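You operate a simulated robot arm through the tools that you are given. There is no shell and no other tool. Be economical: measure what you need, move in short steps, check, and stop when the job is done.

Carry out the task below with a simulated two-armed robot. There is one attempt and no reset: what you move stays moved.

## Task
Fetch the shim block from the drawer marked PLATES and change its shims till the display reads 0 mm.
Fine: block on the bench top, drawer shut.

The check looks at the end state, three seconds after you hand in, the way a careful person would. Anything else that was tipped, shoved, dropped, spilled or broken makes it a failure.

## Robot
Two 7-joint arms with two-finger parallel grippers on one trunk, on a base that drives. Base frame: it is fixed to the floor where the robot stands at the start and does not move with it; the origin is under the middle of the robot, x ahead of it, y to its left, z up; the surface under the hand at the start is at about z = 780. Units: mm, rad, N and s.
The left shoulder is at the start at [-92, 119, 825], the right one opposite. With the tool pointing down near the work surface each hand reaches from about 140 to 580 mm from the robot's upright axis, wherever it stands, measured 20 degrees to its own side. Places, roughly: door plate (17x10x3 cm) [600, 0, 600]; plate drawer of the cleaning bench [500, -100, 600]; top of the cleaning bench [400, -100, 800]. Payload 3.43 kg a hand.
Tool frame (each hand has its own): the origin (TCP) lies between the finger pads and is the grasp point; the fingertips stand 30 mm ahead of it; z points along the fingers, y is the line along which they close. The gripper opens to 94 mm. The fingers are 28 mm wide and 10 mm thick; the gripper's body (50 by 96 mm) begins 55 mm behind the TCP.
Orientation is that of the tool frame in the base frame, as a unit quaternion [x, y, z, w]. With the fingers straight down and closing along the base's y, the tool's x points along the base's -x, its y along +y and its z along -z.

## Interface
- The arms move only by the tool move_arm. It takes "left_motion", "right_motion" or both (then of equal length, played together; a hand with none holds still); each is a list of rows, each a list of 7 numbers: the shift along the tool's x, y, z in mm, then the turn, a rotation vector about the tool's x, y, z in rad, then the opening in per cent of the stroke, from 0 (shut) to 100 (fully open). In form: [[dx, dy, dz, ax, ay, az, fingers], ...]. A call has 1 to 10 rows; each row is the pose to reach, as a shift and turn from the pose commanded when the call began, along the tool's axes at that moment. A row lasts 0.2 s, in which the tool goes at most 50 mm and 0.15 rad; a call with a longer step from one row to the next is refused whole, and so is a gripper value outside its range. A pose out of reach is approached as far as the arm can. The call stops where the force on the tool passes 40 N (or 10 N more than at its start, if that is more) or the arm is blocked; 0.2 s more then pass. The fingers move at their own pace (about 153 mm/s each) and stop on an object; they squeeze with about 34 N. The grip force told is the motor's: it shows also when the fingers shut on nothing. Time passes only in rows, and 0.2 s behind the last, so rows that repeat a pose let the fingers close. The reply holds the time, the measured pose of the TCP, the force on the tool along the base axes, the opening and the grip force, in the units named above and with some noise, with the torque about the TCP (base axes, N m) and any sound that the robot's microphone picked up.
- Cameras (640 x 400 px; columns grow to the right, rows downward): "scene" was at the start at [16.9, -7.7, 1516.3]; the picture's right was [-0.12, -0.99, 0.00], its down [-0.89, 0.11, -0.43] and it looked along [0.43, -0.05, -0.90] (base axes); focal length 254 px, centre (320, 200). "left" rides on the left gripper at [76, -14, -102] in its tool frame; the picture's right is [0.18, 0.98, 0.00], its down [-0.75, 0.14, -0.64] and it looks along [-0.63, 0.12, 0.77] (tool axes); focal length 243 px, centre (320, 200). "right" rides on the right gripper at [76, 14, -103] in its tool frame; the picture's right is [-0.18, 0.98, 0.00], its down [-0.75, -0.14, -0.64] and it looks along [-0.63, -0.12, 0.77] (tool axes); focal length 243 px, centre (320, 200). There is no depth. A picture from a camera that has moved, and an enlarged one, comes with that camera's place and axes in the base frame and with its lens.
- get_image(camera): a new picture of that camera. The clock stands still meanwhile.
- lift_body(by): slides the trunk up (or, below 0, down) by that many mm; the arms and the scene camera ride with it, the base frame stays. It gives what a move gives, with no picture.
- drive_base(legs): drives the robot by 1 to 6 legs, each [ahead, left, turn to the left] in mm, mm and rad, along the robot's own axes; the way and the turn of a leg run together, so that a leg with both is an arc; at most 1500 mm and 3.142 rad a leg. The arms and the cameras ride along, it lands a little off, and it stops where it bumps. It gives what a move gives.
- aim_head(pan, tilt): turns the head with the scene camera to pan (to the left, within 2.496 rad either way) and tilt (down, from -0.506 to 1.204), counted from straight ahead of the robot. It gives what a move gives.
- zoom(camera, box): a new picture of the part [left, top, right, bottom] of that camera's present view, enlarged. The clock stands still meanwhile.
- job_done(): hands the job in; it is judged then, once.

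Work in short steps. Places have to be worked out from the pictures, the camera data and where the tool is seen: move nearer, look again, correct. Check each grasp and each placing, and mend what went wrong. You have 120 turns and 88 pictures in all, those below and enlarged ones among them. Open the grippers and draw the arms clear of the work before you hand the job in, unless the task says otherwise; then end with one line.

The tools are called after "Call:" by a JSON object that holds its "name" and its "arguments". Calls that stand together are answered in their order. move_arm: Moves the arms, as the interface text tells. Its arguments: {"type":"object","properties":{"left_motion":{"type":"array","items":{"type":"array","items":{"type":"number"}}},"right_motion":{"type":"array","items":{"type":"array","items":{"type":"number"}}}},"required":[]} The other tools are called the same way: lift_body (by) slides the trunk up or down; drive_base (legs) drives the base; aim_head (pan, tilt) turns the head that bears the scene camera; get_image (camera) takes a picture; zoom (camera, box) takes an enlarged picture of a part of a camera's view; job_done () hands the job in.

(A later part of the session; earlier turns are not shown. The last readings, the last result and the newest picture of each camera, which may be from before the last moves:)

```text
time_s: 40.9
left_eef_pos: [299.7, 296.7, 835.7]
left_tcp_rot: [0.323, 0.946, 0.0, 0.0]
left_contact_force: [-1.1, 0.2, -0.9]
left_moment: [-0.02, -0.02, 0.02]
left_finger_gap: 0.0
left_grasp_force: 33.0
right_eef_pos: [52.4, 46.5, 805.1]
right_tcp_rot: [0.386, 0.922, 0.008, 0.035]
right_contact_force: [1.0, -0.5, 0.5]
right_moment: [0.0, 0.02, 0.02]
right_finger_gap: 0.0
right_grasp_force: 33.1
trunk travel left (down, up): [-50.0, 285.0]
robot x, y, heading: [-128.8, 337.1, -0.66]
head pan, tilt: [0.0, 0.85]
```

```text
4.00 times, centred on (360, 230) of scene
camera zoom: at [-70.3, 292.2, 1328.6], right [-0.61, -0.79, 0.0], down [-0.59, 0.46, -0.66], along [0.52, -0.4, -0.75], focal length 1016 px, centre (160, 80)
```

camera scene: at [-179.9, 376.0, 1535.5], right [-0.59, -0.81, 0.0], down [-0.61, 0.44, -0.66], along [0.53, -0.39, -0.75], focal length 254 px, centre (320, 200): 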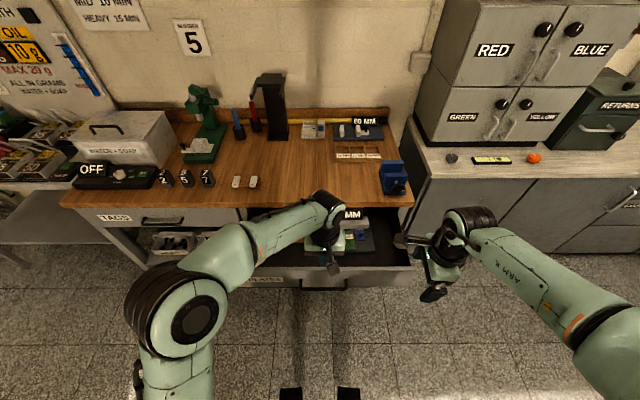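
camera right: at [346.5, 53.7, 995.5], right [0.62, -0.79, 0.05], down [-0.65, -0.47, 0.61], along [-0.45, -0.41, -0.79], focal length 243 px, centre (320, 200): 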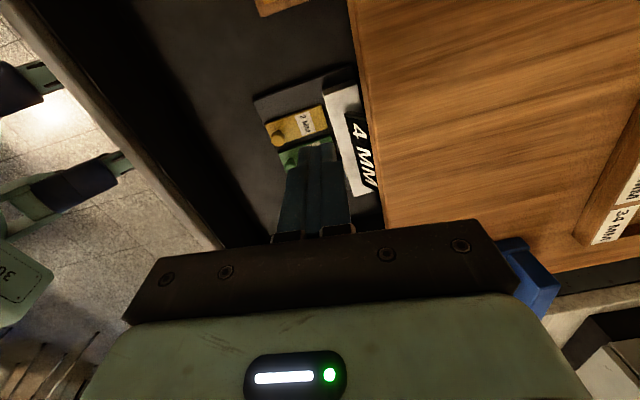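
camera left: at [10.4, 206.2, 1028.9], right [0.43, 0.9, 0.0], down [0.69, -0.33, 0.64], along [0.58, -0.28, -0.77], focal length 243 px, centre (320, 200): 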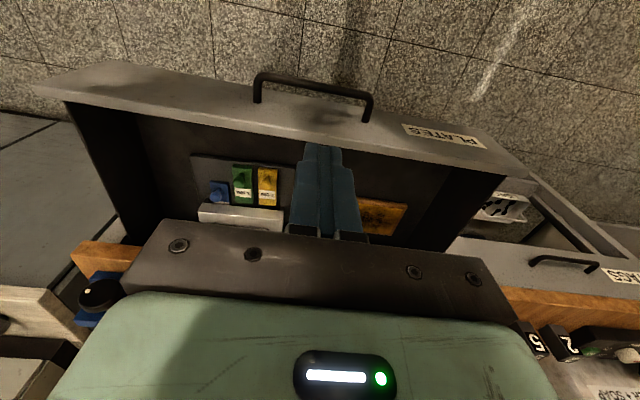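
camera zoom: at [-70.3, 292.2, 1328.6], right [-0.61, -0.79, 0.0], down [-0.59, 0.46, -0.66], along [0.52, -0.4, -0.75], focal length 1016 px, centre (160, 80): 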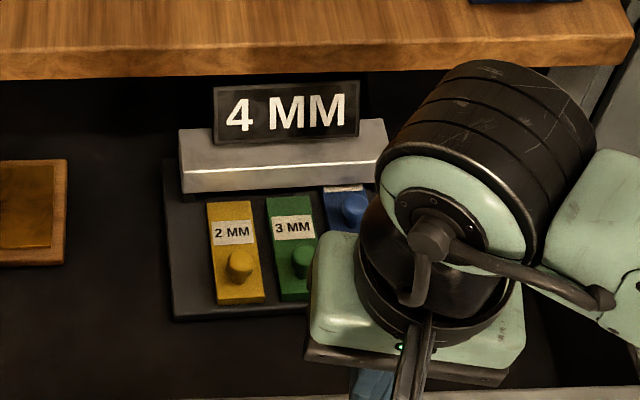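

From this lower view: bridge at f≈559–606, z 626–655, l −18…−190; display stands at its rear, 120 mm wide, leaving ~25 mm free at each end. Plan: hook both tilted closed grippers behind the bridge ends and drag. First raise the trunk a little and tilt both hands forward over the drawer.

Call:
{"name": "lift_body", "arguments": {"by": 120}}

Call:
{"name": "move_arm", "arguments": {"left_motion": [[-14, -37, 22, 0, -0.137, 0, 0], [-28, -74, 44, 0, -0.274, 0, 0], [-42, -111, 66, 0, -0.411, 0, 0], [-56, -148, 88, 0, -0.548, 0, 0], [-70, -185, 110, 0, -0.685, 0, 0], [-84, -222, 132, 0, -0.822, 0, 0], [-97, -257, 154, 0, -0.96, 0, 0]], "right_motion": [[-21, -6, 18, -0.008, -0.128, -0.017, 0], [-42, -12, 36, -0.017, -0.257, -0.035, 0], [-63, -18, 54, -0.025, -0.385, -0.052, 0], [-84, -24, 72, -0.033, -0.513, -0.069, 0], [-105, -30, 90, -0.042, -0.641, -0.086, 0], [-126, -35, 108, -0.05, -0.77, -0.104, 0], [-146, -40, 125, -0.0586, -0.898, -0.121, 0]]}}

Call:
{"name": "get_image", "arguments": {"camera": "scene"}}

```text
time_s: 42.4
left_eef_pos: [300.5, 296.5, 954.5]
left_tcp_rot: [0.323, 0.946, 0.0, 0.0]
left_contact_force: [0.1, -0.5, -0.1]
left_moment: [0.02, 0.01, 0.02]
left_finger_gap: 0.1
left_grasp_force: 32.8
right_eef_pos: [53.1, 47.3, 924.3]
right_tcp_rot: [0.386, 0.922, 0.008, 0.035]
right_contact_force: [0.3, 0.5, 0.2]
right_moment: [-0.02, 0.0, -0.03]
right_finger_gap: 0.1
right_grasp_force: 33.5
trunk travel left (down, up): [-170.0, 165.0]
robot x, y, heading: [-126.0, 338.2, -0.66]
head pan, tilt: [0.0, 0.85]
```

```text
time_s: 44.0
left_eef_pos: [219.6, 33.1, 801.8]
left_tcp_rot: [0.288, 0.839, -0.15, 0.437]
left_contact_force: [-0.1, -0.5, -1.0]
left_moment: [0.01, -0.01, 0.04]
left_finger_gap: 0.0
left_grasp_force: 33.3
right_eef_pos: [134.5, -85.9, 806.1]
right_tcp_rot: [0.295, 0.836, -0.135, 0.442]
right_contact_force: [-0.5, 0.8, 0.1]
right_moment: [-0.01, 0.02, -0.02]
right_finger_gap: 0.0
right_grasp_force: 33.0
trunk travel left (down, up): [-170.0, 165.0]
robot x, y, heading: [-127.0, 333.4, -0.656]
head pan, tilt: [0.0, 0.85]
```

```text
56 pictures are left
camera scene: at [-96.5, 311.7, 1457.5], right [-0.61, -0.79, 0.0], down [-0.59, 0.46, -0.66], along [0.52, -0.4, -0.75], focal length 254 px, centre (320, 200)
```

scene: 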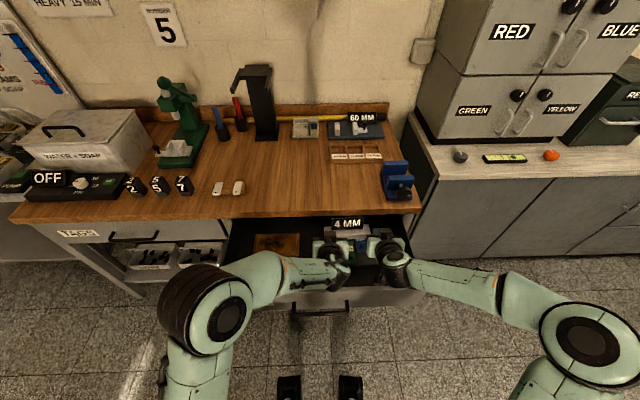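

Both hands are tilted over the drawer. Zoom to compare finger positions to the bridge ends.

Call:
{"name": "zoom", "arguments": {"camera": "scene", "box": [290, 190, 430, 290]}}

Call:
{"name": "get_image", "arguments": {"camera": "left"}}

Call:
{"name": "get_image", "arguments": {"camera": "right"}}

```text
4.00 times, centred on (360, 240) of scene
camera zoom: at [-96.5, 311.7, 1457.5], right [-0.61, -0.79, 0.0], down [-0.59, 0.46, -0.66], along [0.52, -0.4, -0.75], focal length 1016 px, centre (160, 40)
```

zoom: 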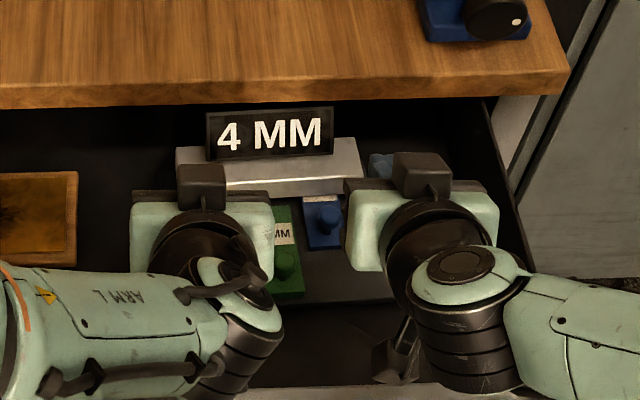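

```text
54 pictures are left
camera left: at [111.0, 98.3, 798.0], right [0.52, 0.84, -0.15], down [0.01, 0.17, 0.99], along [0.85, -0.51, 0.08], focal length 243 px, centre (320, 200)
```

left: 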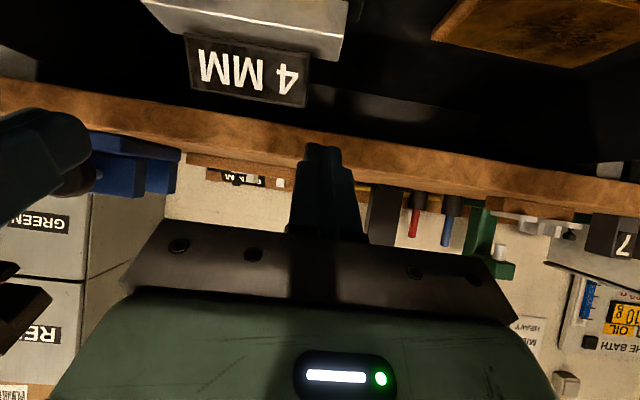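

```text
53 pictures are left
camera right: at [44.0, 3.2, 802.1], right [0.68, 0.71, 0.19], down [-0.18, -0.08, 0.98], along [0.71, -0.7, 0.07], focal length 243 px, centre (320, 200)
```

right: 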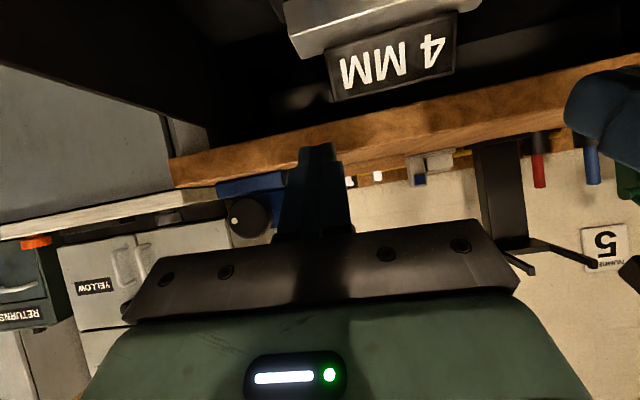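

The ends are clear of the display by ~30 mm each and the hands are lined up (l ≈ −27 and −174). I slide both along their axes, stopping short to check.

Call:
{"name": "move_arm", "arguments": {"left_motion": [[5, 0, 35, 0, 0, 0, 0], [9, 0, 70, 0, 0, 0, 0], [10, 0, 105, 0, 0, 0, 0], [10, 0, 140, 0, 0, 0, 0]], "right_motion": [[8, -1, 35, 0, 0, 0, 0], [14, -2, 70, 0, 0, 0, 0], [16, -3, 105, 0, 0, 0, 0], [16, -4, 140, 0, 0, 0, 0]]}}

Call:
{"name": "zoom", "arguments": {"camera": "scene", "box": [290, 190, 430, 290]}}

Call:
{"name": "get_image", "arguments": {"camera": "left"}}

```text
time_s: 45.0
left_eef_pos: [307.2, -33.3, 712.9]
left_tcp_rot: [0.288, 0.839, -0.15, 0.437]
left_contact_force: [0.6, 0.2, 0.2]
left_moment: [-0.04, 0.02, -0.01]
left_finger_gap: 0.2
left_grasp_force: 32.4
right_eef_pos: [218.6, -151.3, 713.1]
right_tcp_rot: [0.295, 0.836, -0.136, 0.443]
right_contact_force: [0.9, 1.3, -0.9]
right_moment: [0.01, -0.01, 0.0]
right_finger_gap: 0.0
right_grasp_force: 33.4
trunk travel left (down, up): [-170.0, 165.0]
robot x, y, heading: [-131.1, 338.0, -0.659]
head pan, tilt: [0.0, 0.85]
```

```text
4.00 times, centred on (360, 240) of scene
camera zoom: at [-96.1, 312.5, 1457.5], right [-0.61, -0.79, 0.0], down [-0.59, 0.46, -0.66], along [0.52, -0.4, -0.75], focal length 1016 px, centre (160, 40)
```

zoom: 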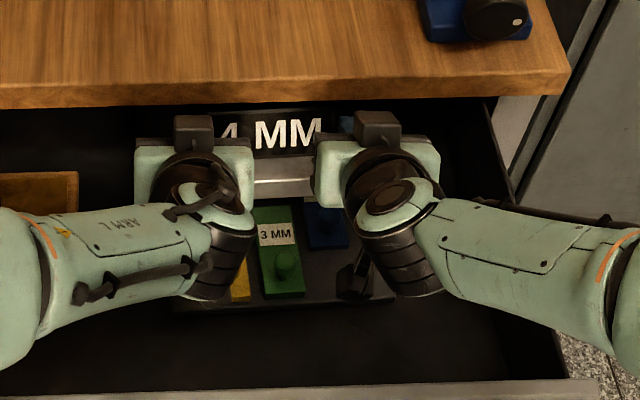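

```text
51 pictures are left
camera left: at [197.8, 32.8, 709.6], right [0.52, 0.84, -0.15], down [0.01, 0.17, 0.99], along [0.85, -0.51, 0.08], focal length 243 px, centre (320, 200)
```

left: 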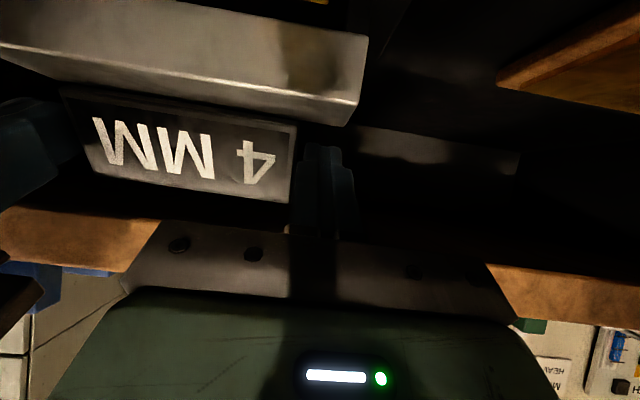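

The left finger is lined up in the gap between display and bridge end; the rear-top edge triangulates to f≈600, z≈669. Continue the remaining 62 mm.

Call:
{"name": "move_arm", "arguments": {"left_motion": [[0, 0, 16, 0, 0, 0, 0], [0, 0, 32, 0, 0, 0, 0], [0, 0, 48, 0, 0, 0, 0], [0, 0, 63, 0, 0, 0, 0]], "right_motion": [[0, 0, 16, 0, 0, 0, 0], [0, 0, 32, 0, 0, 0, 0], [0, -1, 48, 0, 0, 0, 0], [0, -1, 63, 0, 0, 0, 0]]}}

Call:
{"name": "get_image", "arguments": {"camera": "left"}}

Call:
{"name": "get_image", "arguments": {"camera": "right"}}

```text
time_s: 45.9
left_eef_pos: [338.2, -56.9, 691.0]
left_tcp_rot: [0.282, 0.839, -0.149, 0.442]
left_contact_force: [-9.4, 11.9, 5.7]
left_moment: [-0.76, -0.63, 0.16]
left_finger_gap: 0.1
left_grasp_force: 32.4
right_eef_pos: [250.8, -176.7, 694.1]
right_tcp_rot: [0.294, 0.833, -0.139, 0.448]
right_contact_force: [-6.8, 5.3, 4.3]
right_moment: [-0.31, -0.49, 0.15]
right_finger_gap: 0.0
right_grasp_force: 32.9
trunk travel left (down, up): [-170.0, 165.0]
robot x, y, heading: [-131.7, 336.8, -0.655]
head pan, tilt: [0.0, 0.85]
stopped in row 4 (left hand): the force on the tool passed its limit at 63 N (the readings are from after the stop); the commanded pose is now the measured one
```

```text
50 pictures are left
camera left: at [228.3, 8.4, 686.5], right [0.51, 0.85, -0.15], down [0.0, 0.18, 0.98], along [0.86, -0.5, 0.09], focal length 243 px, centre (320, 200)
```

left: 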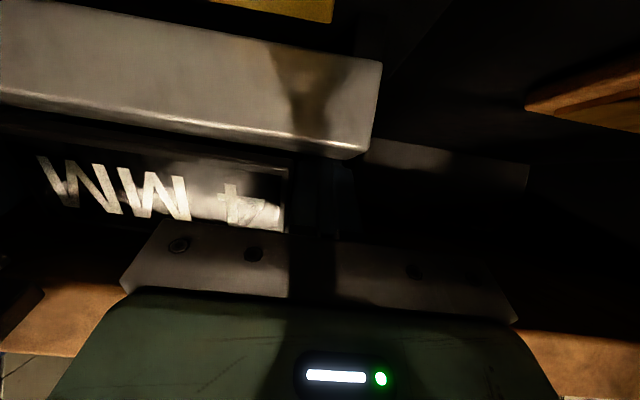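

```text
49 pictures are left
camera right: at [160.8, -86.7, 687.4], right [0.68, 0.71, 0.18], down [-0.19, -0.07, 0.98], along [0.71, -0.7, 0.09], focal length 243 px, centre (320, 200)
```

right: 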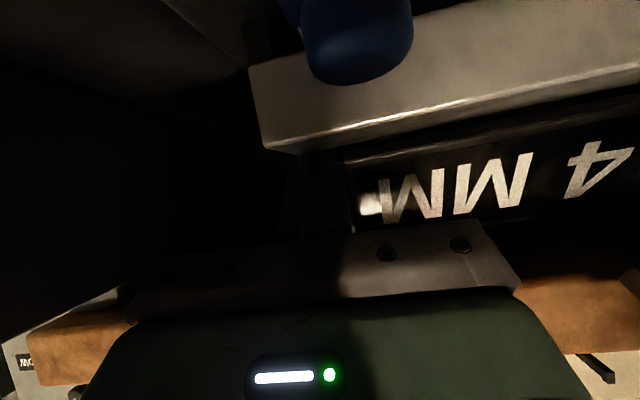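

The tips met the drawer's rear wall (f≈645), just behind the block; 45 mm gap there. I lower the tips ~8 mm behind the bridge edge and pull towards me gently, 35 mm.

Call:
{"name": "move_arm", "arguments": {"left_motion": [[5, 0, -1, 0, 0, 0, 0], [9, 0, -1, 0, 0, 0, 0], [14, 0, -8, 0, 0, 0, 0], [19, 0, -15, 0, 0, 0, 0], [23, 0, -21, 0, 0, 0, 0], [28, 0, -28, 0, 0, 0, 0], [33, 0, -34, 0, 0, 0, 0]], "right_motion": [[7, 0, -1, 0, 0, 0, 0], [14, 0, -2, 0, 0, 0, 0], [19, 0, -9, 0, 0, 0, 0], [24, 0, -16, 0, 0, 0, 0], [28, 0, -22, 0, 0, 0, 0], [33, 0, -29, 0, 0, 0, 0], [38, 0, -35, 0, 0, 0, 0]]}}

Call:
{"name": "get_image", "arguments": {"camera": "left"}}

Call:
{"name": "zoom", "arguments": {"camera": "scene", "box": [290, 190, 430, 290]}}

```text
time_s: 47.5
left_eef_pos: [300.8, -29.7, 687.8]
left_tcp_rot: [0.282, 0.837, -0.153, 0.444]
left_contact_force: [-10.0, 1.6, 37.5]
left_moment: [0.25, 0.32, -0.04]
left_finger_gap: 0.0
left_grasp_force: 32.5
right_eef_pos: [214.3, -148.7, 690.2]
right_tcp_rot: [0.294, 0.827, -0.144, 0.457]
right_contact_force: [9.1, -2.8, 38.4]
right_moment: [-0.07, -0.05, 0.0]
right_finger_gap: 0.0
right_grasp_force: 32.9
trunk travel left (down, up): [-170.0, 165.0]
robot x, y, heading: [-128.4, 336.0, -0.661]
head pan, tilt: [0.0, 0.85]
```

```text
48 pictures are left
camera left: at [190.8, 35.8, 682.4], right [0.52, 0.84, -0.16], down [0.0, 0.18, 0.98], along [0.86, -0.51, 0.09], focal length 243 px, centre (320, 200)
```

left: 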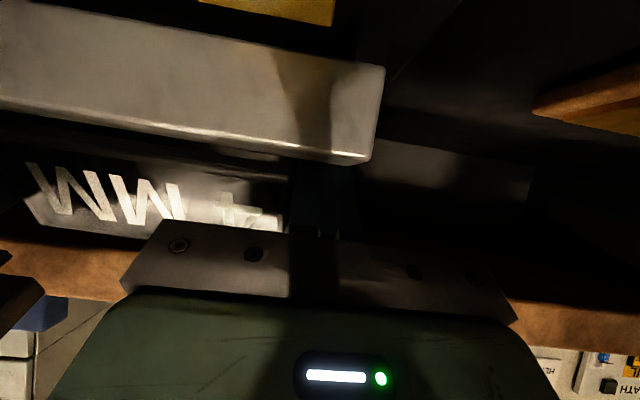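

```text
4.00 times, centred on (360, 240) of scene
camera zoom: at [-101.7, 317.9, 1457.9], right [-0.61, -0.79, 0.0], down [-0.59, 0.46, -0.66], along [0.52, -0.41, -0.75], focal length 1016 px, centre (160, 40)
```

zoom: 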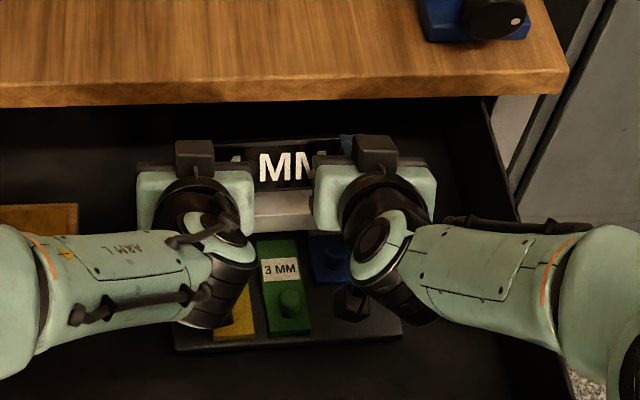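

The block is coming: display and plate moved ~37 mm towards me. Fingers press down at 38 N, so I ease up 3 mm and pull 45 mm more.

Call:
{"name": "move_arm", "arguments": {"left_motion": [[2, 0, -8, 0, 0, 0, 0], [6, 0, -14, 0, 0, 0, 0], [10, 0, -20, 0, 0, 0, 0], [14, 0, -26, 0, 0, 0, 0], [18, 0, -31, 0, 0, 0, 0], [22, 0, -37, 0, 0, 0, 0], [25, 0, -42, 0, 0, 0, 0]], "right_motion": [[2, 0, -8, 0, 0, 0, 0], [6, 0, -14, 0, 0, 0, 0], [10, 0, -20, 0, 0, 0, 0], [14, 0, -26, 0, 0, 0, 0], [18, 0, -31, 0, 0, 0, 0], [22, 0, -37, 0, 0, 0, 0], [25, 0, -42, 0, 0, 0, 0]]}}

Call:
{"name": "zoom", "arguments": {"camera": "scene", "box": [290, 190, 430, 290]}}

```text
time_s: 49.1
left_eef_pos: [262.7, -2.6, 689.4]
left_tcp_rot: [0.284, 0.837, -0.152, 0.442]
left_contact_force: [-3.7, -10.6, 27.3]
left_moment: [0.02, 0.19, 0.05]
left_finger_gap: 0.0
left_grasp_force: 33.2
right_eef_pos: [176.7, -122.9, 690.3]
right_tcp_rot: [0.294, 0.827, -0.144, 0.456]
right_contact_force: [16.2, -13.8, 27.9]
right_moment: [-0.37, -0.03, -0.21]
right_finger_gap: 0.0
right_grasp_force: 32.8
trunk travel left (down, up): [-170.0, 165.0]
robot x, y, heading: [-128.1, 339.0, -0.656]
head pan, tilt: [0.0, 0.85]
```

```text
4.00 times, centred on (360, 240) of scene
camera zoom: at [-98.4, 313.9, 1457.6], right [-0.61, -0.79, 0.0], down [-0.59, 0.46, -0.66], along [0.52, -0.4, -0.75], focal length 1016 px, centre (160, 40)
```

zoom: 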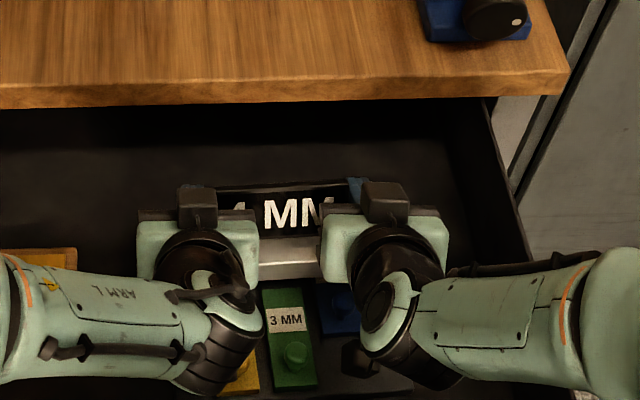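

The block is ~85 mm nearer now, so vertical grasps at both bridge ends will clear the slab. Lift both hands clear, then untilt.

Call:
{"name": "move_arm", "arguments": {"left_motion": [[-20, 0, -14, 0, 0, 0, 0], [-45, 0, -32, 0, 0, 0, 0], [-74, 0, -52, 0, 0, 0, 0], [-90, 0, -70, 0, 0.14, 0, 0], [-100, 0, -85, 0, 0.28, 0, 0], [-105, 0, -100, 0, 0.42, 0, 0], [-110, 0, -115, 0, 0.56, 0, 0], [-115, 0, -130, 0, 0.7, 0, 0], [-120, 0, -145, 0, 0.84, 0, 0], [-120, 0, -150, 0, 0.96, 0, 0]], "right_motion": [[-20, 0, -14, 0, 0, 0, 0], [-45, 0, -32, 0, 0, 0, 0], [-74, 0, -52, 0, 0, 0, 0], [-90, 0, -70, 0, 0.14, 0, 0], [-100, 0, -85, 0, 0.28, 0, 0], [-105, 0, -100, 0, 0.42, 0, 0], [-110, 0, -115, 0, 0.56, 0, 0], [-115, 0, -130, 0, 0.7, 0, 0], [-120, 0, -145, 0, 0.84, 0, 0], [-120, 0, -150, 0, 0.96, 0, 0]]}}

Call:
{"name": "drive_base", "arguments": {"legs": [[0, -95, 0]]}}

Call:
{"name": "get_image", "arguments": {"camera": "scene"}}

```text
time_s: 51.3
left_eef_pos: [219.2, 33.1, 867.6]
left_tcp_rot: [0.32, 0.947, -0.001, 0.001]
left_contact_force: [-0.1, 1.2, 0.3]
left_moment: [-0.02, -0.03, 0.01]
left_finger_gap: 0.0
left_grasp_force: 33.2
right_eef_pos: [127.5, -88.6, 866.1]
right_tcp_rot: [0.326, 0.945, 0.012, 0.012]
right_contact_force: [0.3, -0.1, 1.2]
right_moment: [0.01, -0.06, -0.04]
right_finger_gap: 0.0
right_grasp_force: 32.9
trunk travel left (down, up): [-170.0, 165.0]
robot x, y, heading: [-128.1, 337.4, -0.662]
head pan, tilt: [0.0, 0.85]
```

```text
time_s: 52.8
left_eef_pos: [161.9, -41.8, 868.8]
left_tcp_rot: [0.32, 0.947, -0.001, 0.003]
left_contact_force: [-0.7, 0.3, -0.3]
left_moment: [0.03, -0.04, -0.01]
left_finger_gap: 0.1
left_grasp_force: 32.9
right_eef_pos: [68.5, -162.4, 865.7]
right_tcp_rot: [0.326, 0.945, 0.013, 0.012]
right_contact_force: [-0.9, -0.7, 0.3]
right_moment: [0.01, -0.06, -0.01]
right_finger_gap: 0.1
right_grasp_force: 33.1
trunk travel left (down, up): [-170.0, 165.0]
robot x, y, heading: [-186.7, 261.3, -0.659]
head pan, tilt: [0.0, 0.85]
```

```text
45 pictures are left
camera scene: at [-155.2, 237.6, 1457.6], right [-0.61, -0.79, 0.0], down [-0.59, 0.46, -0.66], along [0.52, -0.4, -0.75], focal length 254 px, centre (320, 200)
```

scene: 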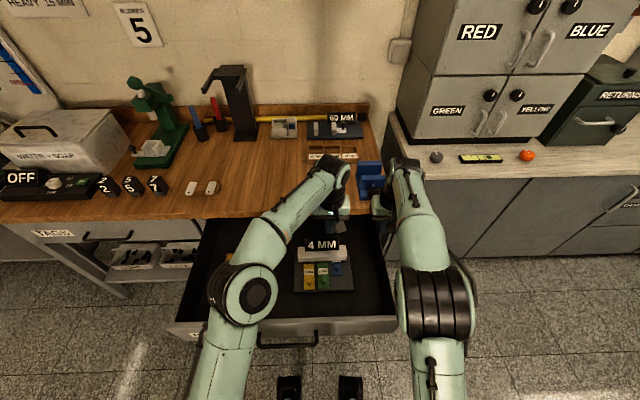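

The block now lies fully exposed. Zoom in to measure it.

Call:
{"name": "zoom", "arguments": {"camera": "scene", "box": [260, 210, 400, 310]}}

```text
4.00 times, centred on (330, 260) of scene
camera zoom: at [-155.2, 237.6, 1457.6], right [-0.61, -0.79, 0.0], down [-0.59, 0.46, -0.66], along [0.52, -0.4, -0.75], focal length 1016 px, centre (280, -40)
```

zoom: 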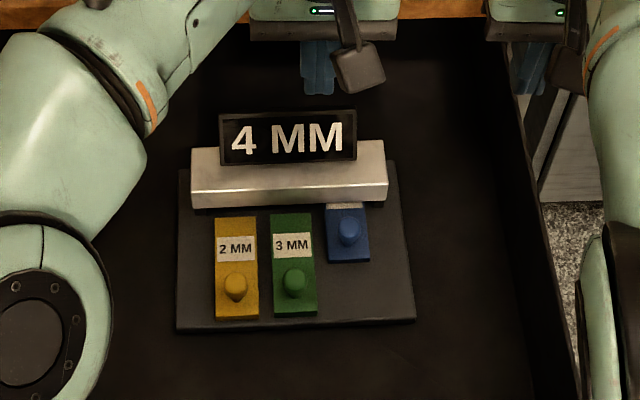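

Measured: bridge f 470–513, top z≈668, l from +78 to −92; display l +52…−65, top ≈ 720. I bring both hands over the two ends while rolling them so they close fore-aft.

Call:
{"name": "move_arm", "arguments": {"left_motion": [[-3, 10, 5, 0, 0, -0.15, 20], [-6, 20, 10, 0, 0, -0.3, 50], [-9, 30, 15, 0, 0, -0.45, 85], [-12, 40, 20, 0, 0, -0.6, 85], [-15, 50, 25, 0, 0, -0.75, 85], [-18, 60, 30, 0, 0, -0.9, 85], [-21, 70, 35, 0, 0, -1.05, 85], [-24, 80, 40, 0, 0, -1.2, 85], [-27, 90, 45, 0, 0, -1.35, 85], [-30, 100, 50, 0, 0, -1.5, 85]], "right_motion": [[-3, 9, 5, 0, 0, 0.15, 20], [-6, 18, 10, 0, 0, 0.3, 50], [-9, 27, 15, 0, 0, 0.45, 85], [-12, 36, 20, 0, 0, 0.6, 85], [-15, 45, 25, 0, 0, 0.75, 85], [-18, 54, 30, 0, 0, 0.9, 85], [-21, 63, 35, 0, 0, 1.05, 85], [-24, 72, 40, 0, 0, 1.2, 85], [-27, 81, 45, 0, 0, 1.35, 85], [-30, 91, 50, 0, 0, 1.5, 85]]}}

Call:
{"name": "zoom", "arguments": {"camera": "scene", "box": [250, 190, 410, 310]}}

```text
time_s: 54.0
left_eef_pos: [214.8, -4.3, 842.0]
left_tcp_rot: [-0.058, 0.998, 0.001, 0.009]
left_contact_force: [0.3, -0.3, 0.6]
left_moment: [-0.06, 0.08, 0.03]
left_finger_gap: 80.2
left_grasp_force: 0.1
right_eef_pos: [103.3, -143.6, 842.5]
right_tcp_rot: [0.654, 0.757, 0.01, 0.007]
right_contact_force: [-0.7, -0.8, -1.0]
right_moment: [0.02, -0.1, 0.09]
right_finger_gap: 79.7
right_grasp_force: 0.1
trunk travel left (down, up): [-170.0, 165.0]
robot x, y, heading: [-187.8, 259.3, -0.659]
head pan, tilt: [0.0, 0.85]
stopped in row 6 (left hand): the force on the tool passed its limit at 47 N (the readings are from after the stop); the commanded pose is now the measured one
```

```text
3.33 times, centred on (330, 250) of scene
camera zoom: at [-154.8, 238.0, 1457.6], right [-0.61, -0.79, 0.0], down [-0.59, 0.46, -0.66], along [0.52, -0.4, -0.75], focal length 847 px, centre (287, 33)
```

zoom: 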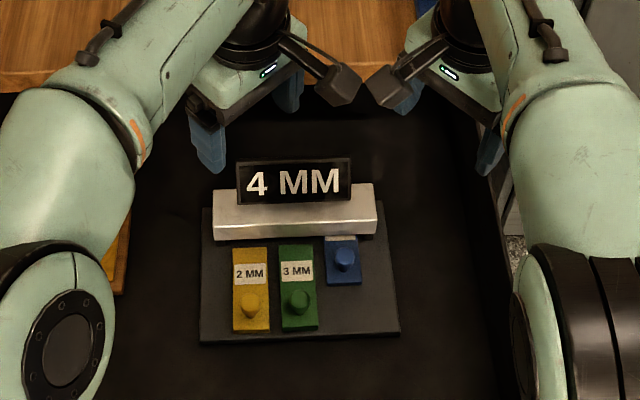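

The two hand cameras bumped each other between the hands. I'll roll the left hand the other way (camera outward) and finish the right roll after it clears.

Call:
{"name": "move_arm", "arguments": {"left_motion": [[-10, 5, 0, 0, 0, 0.15, 85], [-20, 10, 0, 0, 0, 0.3, 85], [-34, 17, 0, 0, 0, 0.45, 85], [-34, 17, 0, 0, 0, 0.6, 85], [-34, 17, 0, 0, 0, 0.75, 85], [-34, 17, 0, 0, 0, 0.9, 85], [-34, 17, 0, 0, 0, 1.05, 85], [-34, 17, 0, 0, 0, 1.2, 85], [-34, 17, 0, 0, 0, 1.35, 85], [-34, 17, 0, 0, 0, 1.5, 85]], "right_motion": [[0, 0, 0, 0, 0, 0, 85], [0, 0, 0, 0, 0, 0, 85], [0, 0, 0, 0, 0, 0, 85], [0, 0, 0, 0, 0, 0, 85], [4, 8, 0, 0, 0, 0.13, 85], [8, 16, 0, 0, 0, 0.26, 85], [12, 24, 0, 0, 0, 0.4, 85], [17, 32, 0, 0, 0, 0.53, 85], [22, 40, 0, 0, 0, 0.67, 85], [26, 47, 0, 0, 0, 0.8, 85]]}}

Call:
{"name": "move_arm", "arguments": {"left_motion": [[0, 0, 0, 0, 0, 0.14, 85], [0, 0, 0, 0, 0, 0.28, 85], [0, 0, 0, 0, 0, 0.42, 85], [0, 0, 0, 0, 0, 0.56, 85], [0, 0, 0, 0, 0, 0.7, 85], [0, 0, 0, 0, 0, 0.84, 85]]}}

Call:
{"name": "zoom", "arguments": {"camera": "scene", "box": [250, 190, 410, 310]}}

```text
time_s: 56.2
left_eef_pos: [245.1, 16.6, 843.3]
left_tcp_rot: [0.638, 0.77, 0.006, 0.005]
left_contact_force: [0.1, -0.8, -0.1]
left_moment: [0.01, 0.01, 0.02]
left_finger_gap: 80.2
left_grasp_force: 0.0
right_eef_pos: [145.2, -111.3, 842.7]
right_tcp_rot: [0.898, 0.441, 0.012, 0.003]
right_contact_force: [0.0, -0.3, 0.9]
right_moment: [-0.01, -0.01, 0.0]
right_finger_gap: 80.0
right_grasp_force: 0.3
trunk travel left (down, up): [-170.0, 165.0]
robot x, y, heading: [-185.8, 263.7, -0.658]
head pan, tilt: [0.0, 0.85]
```

```text
time_s: 57.6
left_eef_pos: [245.8, 15.6, 843.0]
left_tcp_rot: [0.897, 0.442, 0.008, 0.002]
left_contact_force: [0.5, 0.7, 0.3]
left_moment: [-0.02, 0.02, 0.01]
left_finger_gap: 79.9
left_grasp_force: 0.2
right_eef_pos: [145.9, -111.0, 843.4]
right_tcp_rot: [0.897, 0.442, 0.01, 0.003]
right_contact_force: [0.9, 0.8, -0.6]
right_moment: [0.01, -0.02, -0.04]
right_finger_gap: 79.9
right_grasp_force: 0.0
trunk travel left (down, up): [-170.0, 165.0]
robot x, y, heading: [-183.1, 263.2, -0.661]
head pan, tilt: [0.0, 0.85]
```

```text
3.33 times, centred on (330, 250) of scene
camera zoom: at [-154.9, 238.0, 1457.6], right [-0.61, -0.79, 0.0], down [-0.59, 0.46, -0.66], along [0.52, -0.4, -0.75], focal length 847 px, centre (287, 33)
```

zoom: 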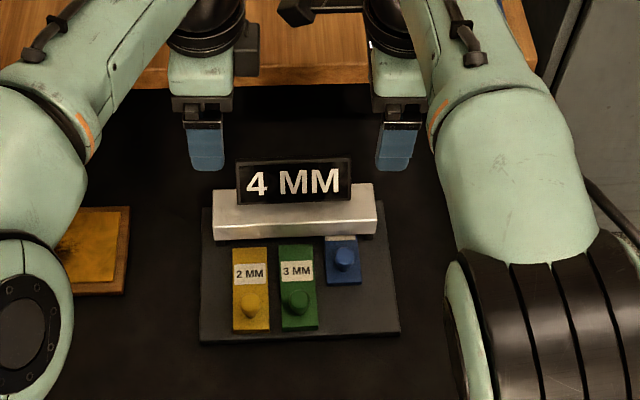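

Both hands are now above the ends (f≈491, l≈+70/−92). Small correction and lower 100 mm, then check.

Call:
{"name": "move_arm", "arguments": {"left_motion": [[4, 0, 33, 0, 0, 0, 85], [4, 0, 66, 0, 0, 0, 85], [4, 0, 100, 0, 0, 0, 85]], "right_motion": [[3, 0, 33, 0, 0, 0, 85], [3, 0, 66, 0, 0, 0, 85], [3, 0, 100, 0, 0, 0, 85]]}}

Call:
{"name": "zoom", "arguments": {"camera": "scene", "box": [260, 210, 400, 310]}}

Call:
{"name": "get_image", "arguments": {"camera": "right"}}

```text
time_s: 58.4
left_eef_pos: [250.3, 18.9, 743.2]
left_tcp_rot: [0.896, 0.444, 0.008, 0.002]
left_contact_force: [0.7, -0.5, -0.2]
left_moment: [-0.01, 0.0, 0.03]
left_finger_gap: 80.0
left_grasp_force: 0.0
right_eef_pos: [151.4, -108.1, 743.3]
right_tcp_rot: [0.897, 0.442, 0.012, 0.003]
right_contact_force: [0.9, 0.1, -0.4]
right_moment: [-0.01, -0.01, -0.04]
right_finger_gap: 80.1
right_grasp_force: 0.0
trunk travel left (down, up): [-170.0, 165.0]
robot x, y, heading: [-185.0, 263.5, -0.657]
head pan, tilt: [0.0, 0.85]
```

```text
4.00 times, centred on (330, 260) of scene
camera zoom: at [-154.3, 237.7, 1457.5], right [-0.61, -0.79, 0.0], down [-0.59, 0.46, -0.66], along [0.52, -0.4, -0.75], focal length 1016 px, centre (280, -40)
```

zoom: 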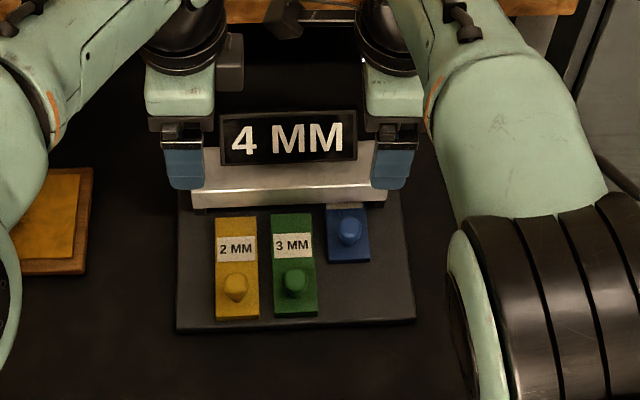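

```text
40 pictures are left
camera right: at [207.8, -57.5, 845.7], right [0.67, -0.75, 0.01], down [-0.59, -0.51, 0.63], along [-0.46, -0.42, -0.78], focal length 243 px, centre (320, 200)
```

right: 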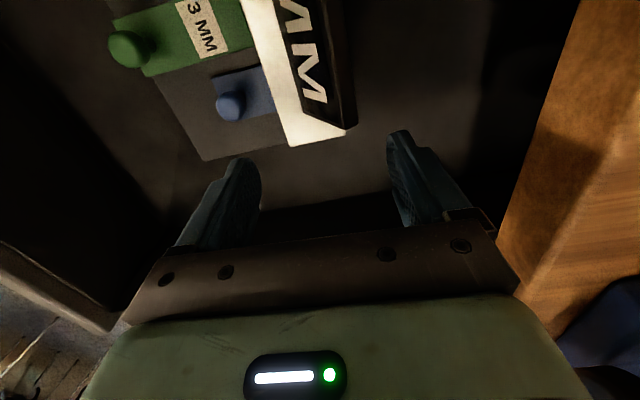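

Both line up. Shift each 3 mm inward, lower 66 mm so the tips straddle the bridge ends, and close.

Call:
{"name": "move_arm", "arguments": {"left_motion": [[-3, 0, 22, 0, 0, 0, 85], [-3, 0, 44, 0, 0, 0, 85], [-3, 0, 66, 0, 0, 0, 85], [-3, 0, 66, 0, 0, 0, 40], [-3, 0, 66, 0, 0, 0, 0], [-3, 0, 66, 0, 0, 0, 0], [-3, 0, 66, 0, 0, 0, 0]], "right_motion": [[3, 0, 22, 0, 0, 0, 85], [3, 0, 44, 0, 0, 0, 85], [3, 0, 66, 0, 0, 0, 85], [3, 0, 66, 0, 0, 0, 40], [3, 0, 66, 0, 0, 0, 0], [3, 0, 66, 0, 0, 0, 0], [3, 0, 66, 0, 0, 0, 0]]}}

Call:
{"name": "zoom", "arguments": {"camera": "scene", "box": [260, 210, 400, 310]}}

```text
time_s: 60.0
left_eef_pos: [248.3, 17.9, 676.5]
left_tcp_rot: [0.896, 0.444, 0.008, 0.002]
left_contact_force: [1.8, -1.3, 0.4]
left_moment: [-0.18, -0.1, -0.02]
left_finger_gap: 49.2
left_grasp_force: 34.5
right_eef_pos: [153.7, -105.6, 679.9]
right_tcp_rot: [0.897, 0.442, 0.012, 0.005]
right_contact_force: [-5.7, -4.8, 24.8]
right_moment: [0.67, 0.23, 0.94]
right_finger_gap: 45.6
right_grasp_force: 34.5
trunk travel left (down, up): [-170.0, 165.0]
robot x, y, heading: [-185.2, 260.8, -0.661]
head pan, tilt: [0.0, 0.85]
```

```text
4.00 times, centred on (330, 260) of scene
camera zoom: at [-155.3, 238.2, 1457.6], right [-0.61, -0.79, 0.0], down [-0.59, 0.46, -0.66], along [0.52, -0.4, -0.75], focal length 1016 px, centre (280, -40)
```

zoom: 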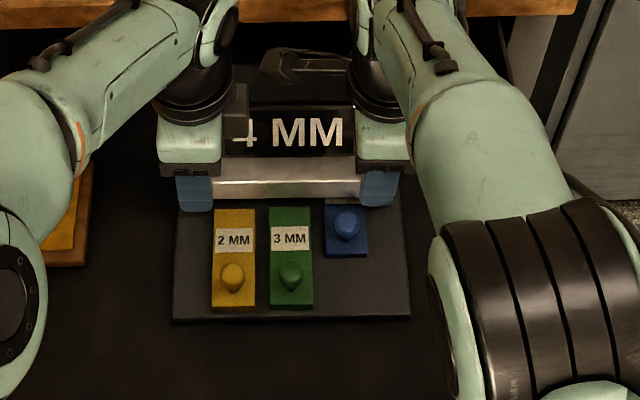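

Both ends gripped (49 and 46 mm, 34 N each). Lift 25 mm slowly as a test.

Call:
{"name": "move_arm", "arguments": {"left_motion": [[0, 0, -5, 0, 0, 0, 0], [0, 0, -10, 0, 0, 0, 0], [0, 0, -15, 0, 0, 0, 0], [0, 0, -20, 0, 0, 0, 0], [0, 0, -25, 0, 0, 0, 0], [0, 0, -25, 0, 0, 0, 0]], "right_motion": [[0, 0, -5, 0, 0, 0, 0], [0, 0, -10, 0, 0, 0, 0], [0, 0, -15, 0, 0, 0, 0], [0, 0, -20, 0, 0, 0, 0], [0, 0, -25, 0, 0, 0, 0], [0, 0, -25, 0, 0, 0, 0]]}}

Call:
{"name": "zoom", "arguments": {"camera": "scene", "box": [260, 210, 400, 310]}}

```text
time_s: 61.4
left_eef_pos: [248.0, 16.1, 702.7]
left_tcp_rot: [0.897, 0.443, 0.008, 0.003]
left_contact_force: [-5.8, 5.6, 3.1]
left_moment: [-0.93, 0.56, -0.65]
left_finger_gap: 44.7
left_grasp_force: 34.0
right_eef_pos: [152.2, -106.3, 700.4]
right_tcp_rot: [0.897, 0.441, 0.01, 0.001]
right_contact_force: [4.8, -5.1, -21.0]
right_moment: [-0.78, 0.15, -0.53]
right_finger_gap: 44.9
right_grasp_force: 34.4
trunk travel left (down, up): [-170.0, 165.0]
robot x, y, heading: [-185.5, 261.5, -0.657]
head pan, tilt: [0.0, 0.85]
```

```text
4.00 times, centred on (330, 260) of scene
camera zoom: at [-153.8, 237.1, 1457.5], right [-0.61, -0.79, 0.0], down [-0.59, 0.46, -0.66], along [0.52, -0.4, -0.75], focal length 1016 px, centre (280, -40)
```

zoom: 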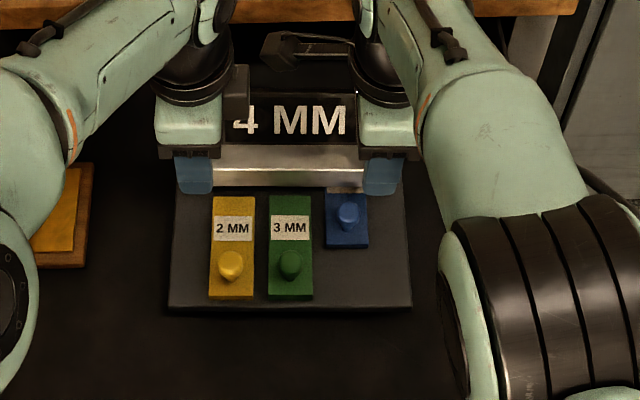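

The block is up and level, shims staying put. Raise the trunk 160 mm, then a bit more with the arms.

Call:
{"name": "lift_body", "arguments": {"by": 160}}

Call:
{"name": "move_arm", "arguments": {"left_motion": [[0, 0, -10, 0, 0, 0, 0], [0, 0, -20, 0, 0, 0, 0], [0, 0, -30, 0, 0, 0, 0], [0, 0, -40, 0, 0, 0, 0]], "right_motion": [[0, 0, -10, 0, 0, 0, 0], [0, 0, -20, 0, 0, 0, 0], [0, 0, -30, 0, 0, 0, 0], [0, 0, -40, 0, 0, 0, 0]]}}

Call:
{"name": "get_image", "arguments": {"camera": "scene"}}

```text
time_s: 63.2
left_eef_pos: [248.8, 18.7, 860.6]
left_tcp_rot: [0.896, 0.444, 0.007, 0.002]
left_contact_force: [-3.0, 1.5, 0.8]
left_moment: [-1.06, 0.15, -0.24]
left_finger_gap: 44.9
left_grasp_force: 34.2
right_eef_pos: [152.9, -105.0, 862.0]
right_tcp_rot: [0.897, 0.442, 0.012, 0.002]
right_contact_force: [2.4, -0.4, -17.9]
right_moment: [-0.35, 0.29, -0.21]
right_finger_gap: 44.9
right_grasp_force: 33.9
trunk travel left (down, up): [-330.0, 5.0]
robot x, y, heading: [-183.7, 263.2, -0.66]
head pan, tilt: [0.0, 0.85]
```

```text
time_s: 64.2
left_eef_pos: [248.7, 16.0, 901.3]
left_tcp_rot: [0.896, 0.444, 0.007, 0.002]
left_contact_force: [-2.0, -2.0, -3.0]
left_moment: [-0.61, 0.0, -0.18]
left_finger_gap: 45.0
left_grasp_force: 34.2
right_eef_pos: [153.3, -106.2, 902.8]
right_tcp_rot: [0.897, 0.442, 0.011, 0.003]
right_contact_force: [0.8, 2.0, -14.8]
right_moment: [-0.32, 0.13, 0.2]
right_finger_gap: 44.7
right_grasp_force: 34.2
trunk travel left (down, up): [-330.0, 5.0]
robot x, y, heading: [-185.0, 262.0, -0.657]
head pan, tilt: [0.0, 0.85]
```

```text
37 pictures are left
camera scene: at [-158.1, 240.5, 1621.0], right [-0.61, -0.79, 0.0], down [-0.59, 0.46, -0.66], along [0.52, -0.4, -0.75], focal length 254 px, centre (320, 200)
```

scene: 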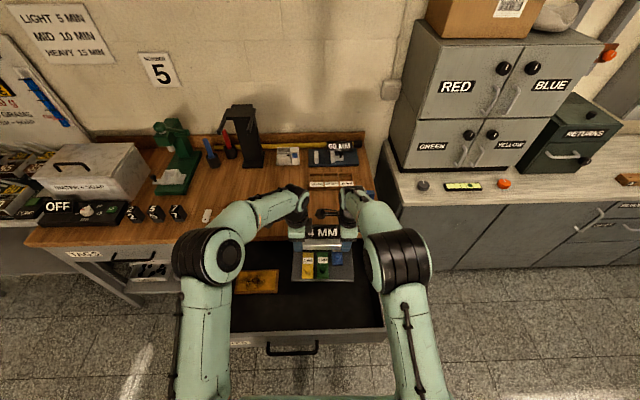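

Held securely (~1.8 kg). I drive 90 mm ahead and 60 mm left (clear of the blue vise) with the block over the bench edge.

Call:
{"name": "drive_base", "arguments": {"legs": [[0, 60, 0], [90, 0, 0]]}}

Call:
{"name": "get_image", "arguments": {"camera": "scene"}}

```text
time_s: 66.2
left_eef_pos: [353.7, 10.1, 900.7]
left_tcp_rot: [0.896, 0.444, 0.008, 0.001]
left_contact_force: [-1.4, -4.8, -6.7]
left_moment: [-0.41, -0.49, -0.02]
left_finger_gap: 44.7
left_grasp_force: 33.9
right_eef_pos: [259.7, -114.0, 901.6]
right_tcp_rot: [0.897, 0.442, 0.011, 0.003]
right_contact_force: [2.0, 5.2, -11.6]
right_moment: [-0.11, 0.31, 0.29]
right_finger_gap: 44.8
right_grasp_force: 33.8
trunk travel left (down, up): [-330.0, 5.0]
robot x, y, heading: [-78.8, 254.5, -0.662]
head pan, tilt: [0.0, 0.85]
```

```text
36 pictures are left
camera scene: at [-51.6, 233.5, 1620.6], right [-0.61, -0.79, 0.0], down [-0.59, 0.46, -0.66], along [0.52, -0.4, -0.75], focal length 254 px, centre (320, 200)
```

scene: 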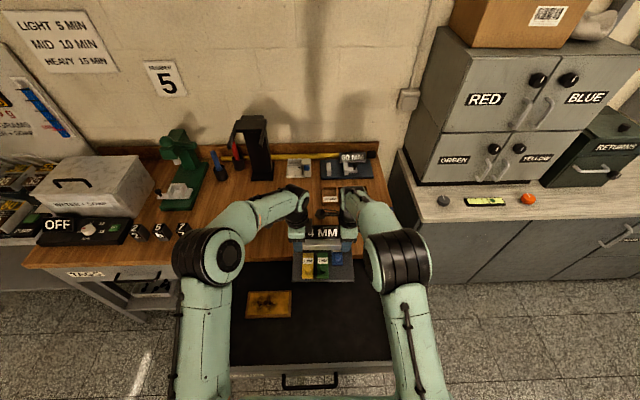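

No bump. Extend both arms forward 40 mm together.

Call:
{"name": "move_arm", "arguments": {"left_motion": [[0, 10, 0, 0, 0, 0, 0], [0, 20, 0, 0, 0, 0, 0], [0, 30, 0, 0, 0, 0, 0], [0, 40, 0, 0, 0, 0, 0]], "right_motion": [[0, 10, 0, 0, 0, 0, 0], [0, 20, 0, 0, 0, 0, 0], [0, 30, 0, 0, 0, 0, 0], [0, 40, 0, 0, 0, 0, 0]]}}

Call:
{"name": "drive_base", "arguments": {"legs": [[35, 0, 0]]}}

Call:
{"name": "get_image", "arguments": {"camera": "scene"}}

```text
time_s: 67.2
left_eef_pos: [387.0, -14.9, 902.6]
left_tcp_rot: [0.896, 0.443, 0.007, 0.0]
left_contact_force: [-3.1, -1.3, -8.7]
left_moment: [0.16, -0.86, 0.06]
left_finger_gap: 45.2
left_grasp_force: 34.3
right_eef_pos: [291.1, -138.3, 901.6]
right_tcp_rot: [0.897, 0.441, 0.01, 0.002]
right_contact_force: [3.1, 1.2, -9.1]
right_moment: [-0.49, 0.44, -0.3]
right_finger_gap: 44.6
right_grasp_force: 34.2
trunk travel left (down, up): [-330.0, 5.0]
robot x, y, heading: [-80.0, 253.3, -0.66]
head pan, tilt: [0.0, 0.85]
```

```text
time_s: 68.0
left_eef_pos: [412.0, -33.8, 900.0]
left_tcp_rot: [0.896, 0.443, 0.007, 0.001]
left_contact_force: [-2.7, -2.5, -9.7]
left_moment: [0.13, -0.78, -0.13]
left_finger_gap: 44.9
left_grasp_force: 34.1
right_eef_pos: [316.0, -156.8, 902.3]
right_tcp_rot: [0.897, 0.441, 0.011, 0.003]
right_contact_force: [3.0, 1.5, -8.1]
right_moment: [-0.34, 0.31, -0.06]
right_finger_gap: 45.0
right_grasp_force: 34.1
trunk travel left (down, up): [-330.0, 5.0]
robot x, y, heading: [-51.0, 234.9, -0.661]
head pan, tilt: [0.0, 0.85]
```

```text
35 pictures are left
camera scene: at [-26.4, 213.9, 1620.5], right [-0.61, -0.79, 0.0], down [-0.59, 0.46, -0.66], along [0.52, -0.4, -0.75], focal length 254 px, centre (320, 200)
```

scene: 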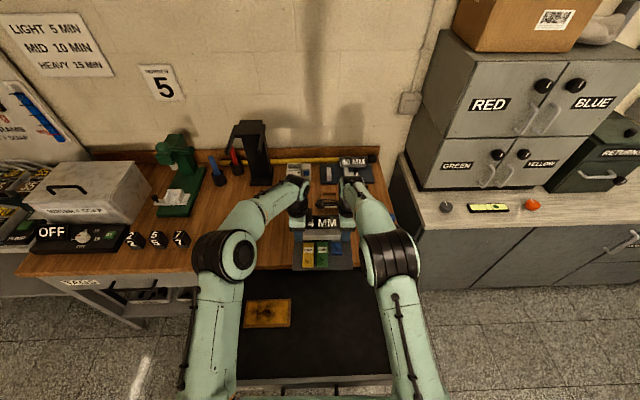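

The bridge is 67 mm past the bench edge, so the block's centre of mass is well over the slab. Lower until it touches.

Call:
{"name": "move_arm", "arguments": {"left_motion": [[0, 0, 15, 0, 0, 0, 0], [0, 0, 30, 0, 0, 0, 0], [0, 0, 40, 0, 0, 0, 0], [0, 0, 45, 0, 0, 0, 0], [0, 0, 48, 0, 0, 0, 0], [0, 0, 51, 0, 0, 0, 0]], "right_motion": [[0, 0, 15, 0, 0, 0, 0], [0, 0, 30, 0, 0, 0, 0], [0, 0, 40, 0, 0, 0, 0], [0, 0, 45, 0, 0, 0, 0], [0, 0, 48, 0, 0, 0, 0], [0, 0, 51, 0, 0, 0, 0]]}}

Call:
{"name": "zoom", "arguments": {"camera": "scene", "box": [250, 170, 410, 290]}}

```text
time_s: 69.4
left_eef_pos: [415.0, -36.0, 850.0]
left_tcp_rot: [0.896, 0.443, 0.007, 0.001]
left_contact_force: [-0.1, -0.5, -9.6]
left_moment: [0.28, -0.82, 0.08]
left_finger_gap: 44.6
left_grasp_force: 33.8
right_eef_pos: [319.2, -158.0, 850.8]
right_tcp_rot: [0.897, 0.441, 0.011, 0.002]
right_contact_force: [-0.2, 1.3, -7.9]
right_moment: [-0.45, 0.25, -0.01]
right_finger_gap: 45.0
right_grasp_force: 34.0
trunk travel left (down, up): [-330.0, 5.0]
robot x, y, heading: [-47.7, 233.9, -0.661]
head pan, tilt: [0.0, 0.85]
```

```text
3.33 times, centred on (330, 230) of scene
camera zoom: at [-24.5, 212.4, 1620.9], right [-0.61, -0.79, 0.0], down [-0.59, 0.46, -0.66], along [0.52, -0.4, -0.75], focal length 847 px, centre (287, 100)
```

zoom: 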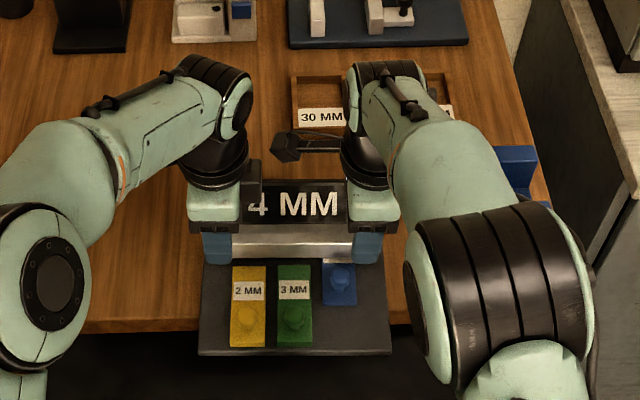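

No contact yet, weight still carried. Continue down in 3 mm steps.

Call:
{"name": "move_arm", "arguments": {"left_motion": [[0, 0, 3, 0, 0, 0, 0], [0, 0, 6, 0, 0, 0, 0], [0, 0, 9, 0, 0, 0, 0]], "right_motion": [[0, 0, 3, 0, 0, 0, 0], [0, 0, 6, 0, 0, 0, 0], [0, 0, 9, 0, 0, 0, 0]]}}

Call:
{"name": "move_arm", "arguments": {"left_motion": [[0, 0, 2, 0, 0, 0, 0], [0, 0, 4, 0, 0, 0, 0]], "right_motion": [[0, 0, 2, 0, 0, 0, 0], [0, 0, 4, 0, 0, 0, 0]]}}

```text
time_s: 70.2
left_eef_pos: [412.6, -35.2, 846.5]
left_tcp_rot: [0.897, 0.443, 0.009, 0.005]
left_contact_force: [0.4, 1.6, 12.8]
left_moment: [1.03, 0.64, -0.1]
left_finger_gap: 45.0
left_grasp_force: 34.3
right_eef_pos: [319.1, -159.3, 845.0]
right_tcp_rot: [0.897, 0.441, 0.013, 0.004]
right_contact_force: [-3.3, -3.2, 8.0]
right_moment: [0.99, 0.82, 0.02]
right_finger_gap: 45.1
right_grasp_force: 33.9
trunk travel left (down, up): [-330.0, 5.0]
robot x, y, heading: [-51.7, 232.6, -0.658]
head pan, tilt: [0.0, 0.85]
```

```text
time_s: 70.8
left_eef_pos: [414.0, -35.3, 845.5]
left_tcp_rot: [0.896, 0.443, 0.01, 0.008]
left_contact_force: [6.9, -0.1, 32.0]
left_moment: [0.43, 0.56, -0.21]
left_finger_gap: 45.4
left_grasp_force: 33.8
right_eef_pos: [318.7, -158.7, 845.9]
right_tcp_rot: [0.896, 0.443, 0.014, 0.007]
right_contact_force: [-4.8, -6.9, 33.4]
right_moment: [0.65, 1.15, 0.01]
right_finger_gap: 45.4
right_grasp_force: 34.0
trunk travel left (down, up): [-330.0, 5.0]
robot x, y, heading: [-50.8, 234.3, -0.655]
head pan, tilt: [0.0, 0.85]
```

It rests on the bench (touch at TCP z≈846). Relieve the pressure, open both grippers, and rise.

Call:
{"name": "move_arm", "arguments": {"left_motion": [[0, 0, -4, 0, 0, 0, 0], [0, 0, -4, 0, 0, 0, 20], [0, 0, -4, 0, 0, 0, 70], [0, 0, -4, 0, 0, 0, 80], [0, 0, -30, 0, 0, 0, 80], [0, 0, -65, 0, 0, 0, 80], [0, 0, -100, 0, 0, 0, 80]], "right_motion": [[0, 0, -4, 0, 0, 0, 0], [0, 0, -4, 0, 0, 0, 20], [0, 0, -4, 0, 0, 0, 70], [0, 0, -4, 0, 0, 0, 80], [0, 0, -30, 0, 0, 0, 80], [0, 0, -65, 0, 0, 0, 80], [0, 0, -100, 0, 0, 0, 80]]}}

Call:
{"name": "zoom", "arguments": {"camera": "scene", "box": [250, 170, 410, 290]}}

```text
time_s: 72.4
left_eef_pos: [410.9, -34.7, 938.2]
left_tcp_rot: [0.897, 0.442, 0.008, 0.002]
left_contact_force: [-1.2, 0.9, -0.5]
left_moment: [0.01, 0.03, -0.03]
left_finger_gap: 75.3
left_grasp_force: 0.1
right_eef_pos: [317.0, -158.7, 938.8]
right_tcp_rot: [0.897, 0.442, 0.01, 0.002]
right_contact_force: [-0.1, -0.1, 0.1]
right_moment: [0.02, 0.02, -0.01]
right_finger_gap: 75.0
right_grasp_force: 0.1
trunk travel left (down, up): [-330.0, 5.0]
robot x, y, heading: [-54.7, 233.3, -0.664]
head pan, tilt: [0.0, 0.85]
```

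```text
3.33 times, centred on (330, 230) of scene
camera zoom: at [-26.2, 213.8, 1621.0], right [-0.61, -0.79, 0.0], down [-0.59, 0.46, -0.66], along [0.52, -0.4, -0.75], focal length 847 px, centre (287, 100)
```

zoom: 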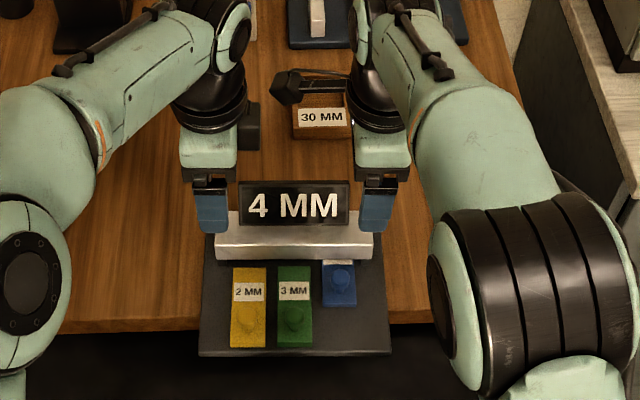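

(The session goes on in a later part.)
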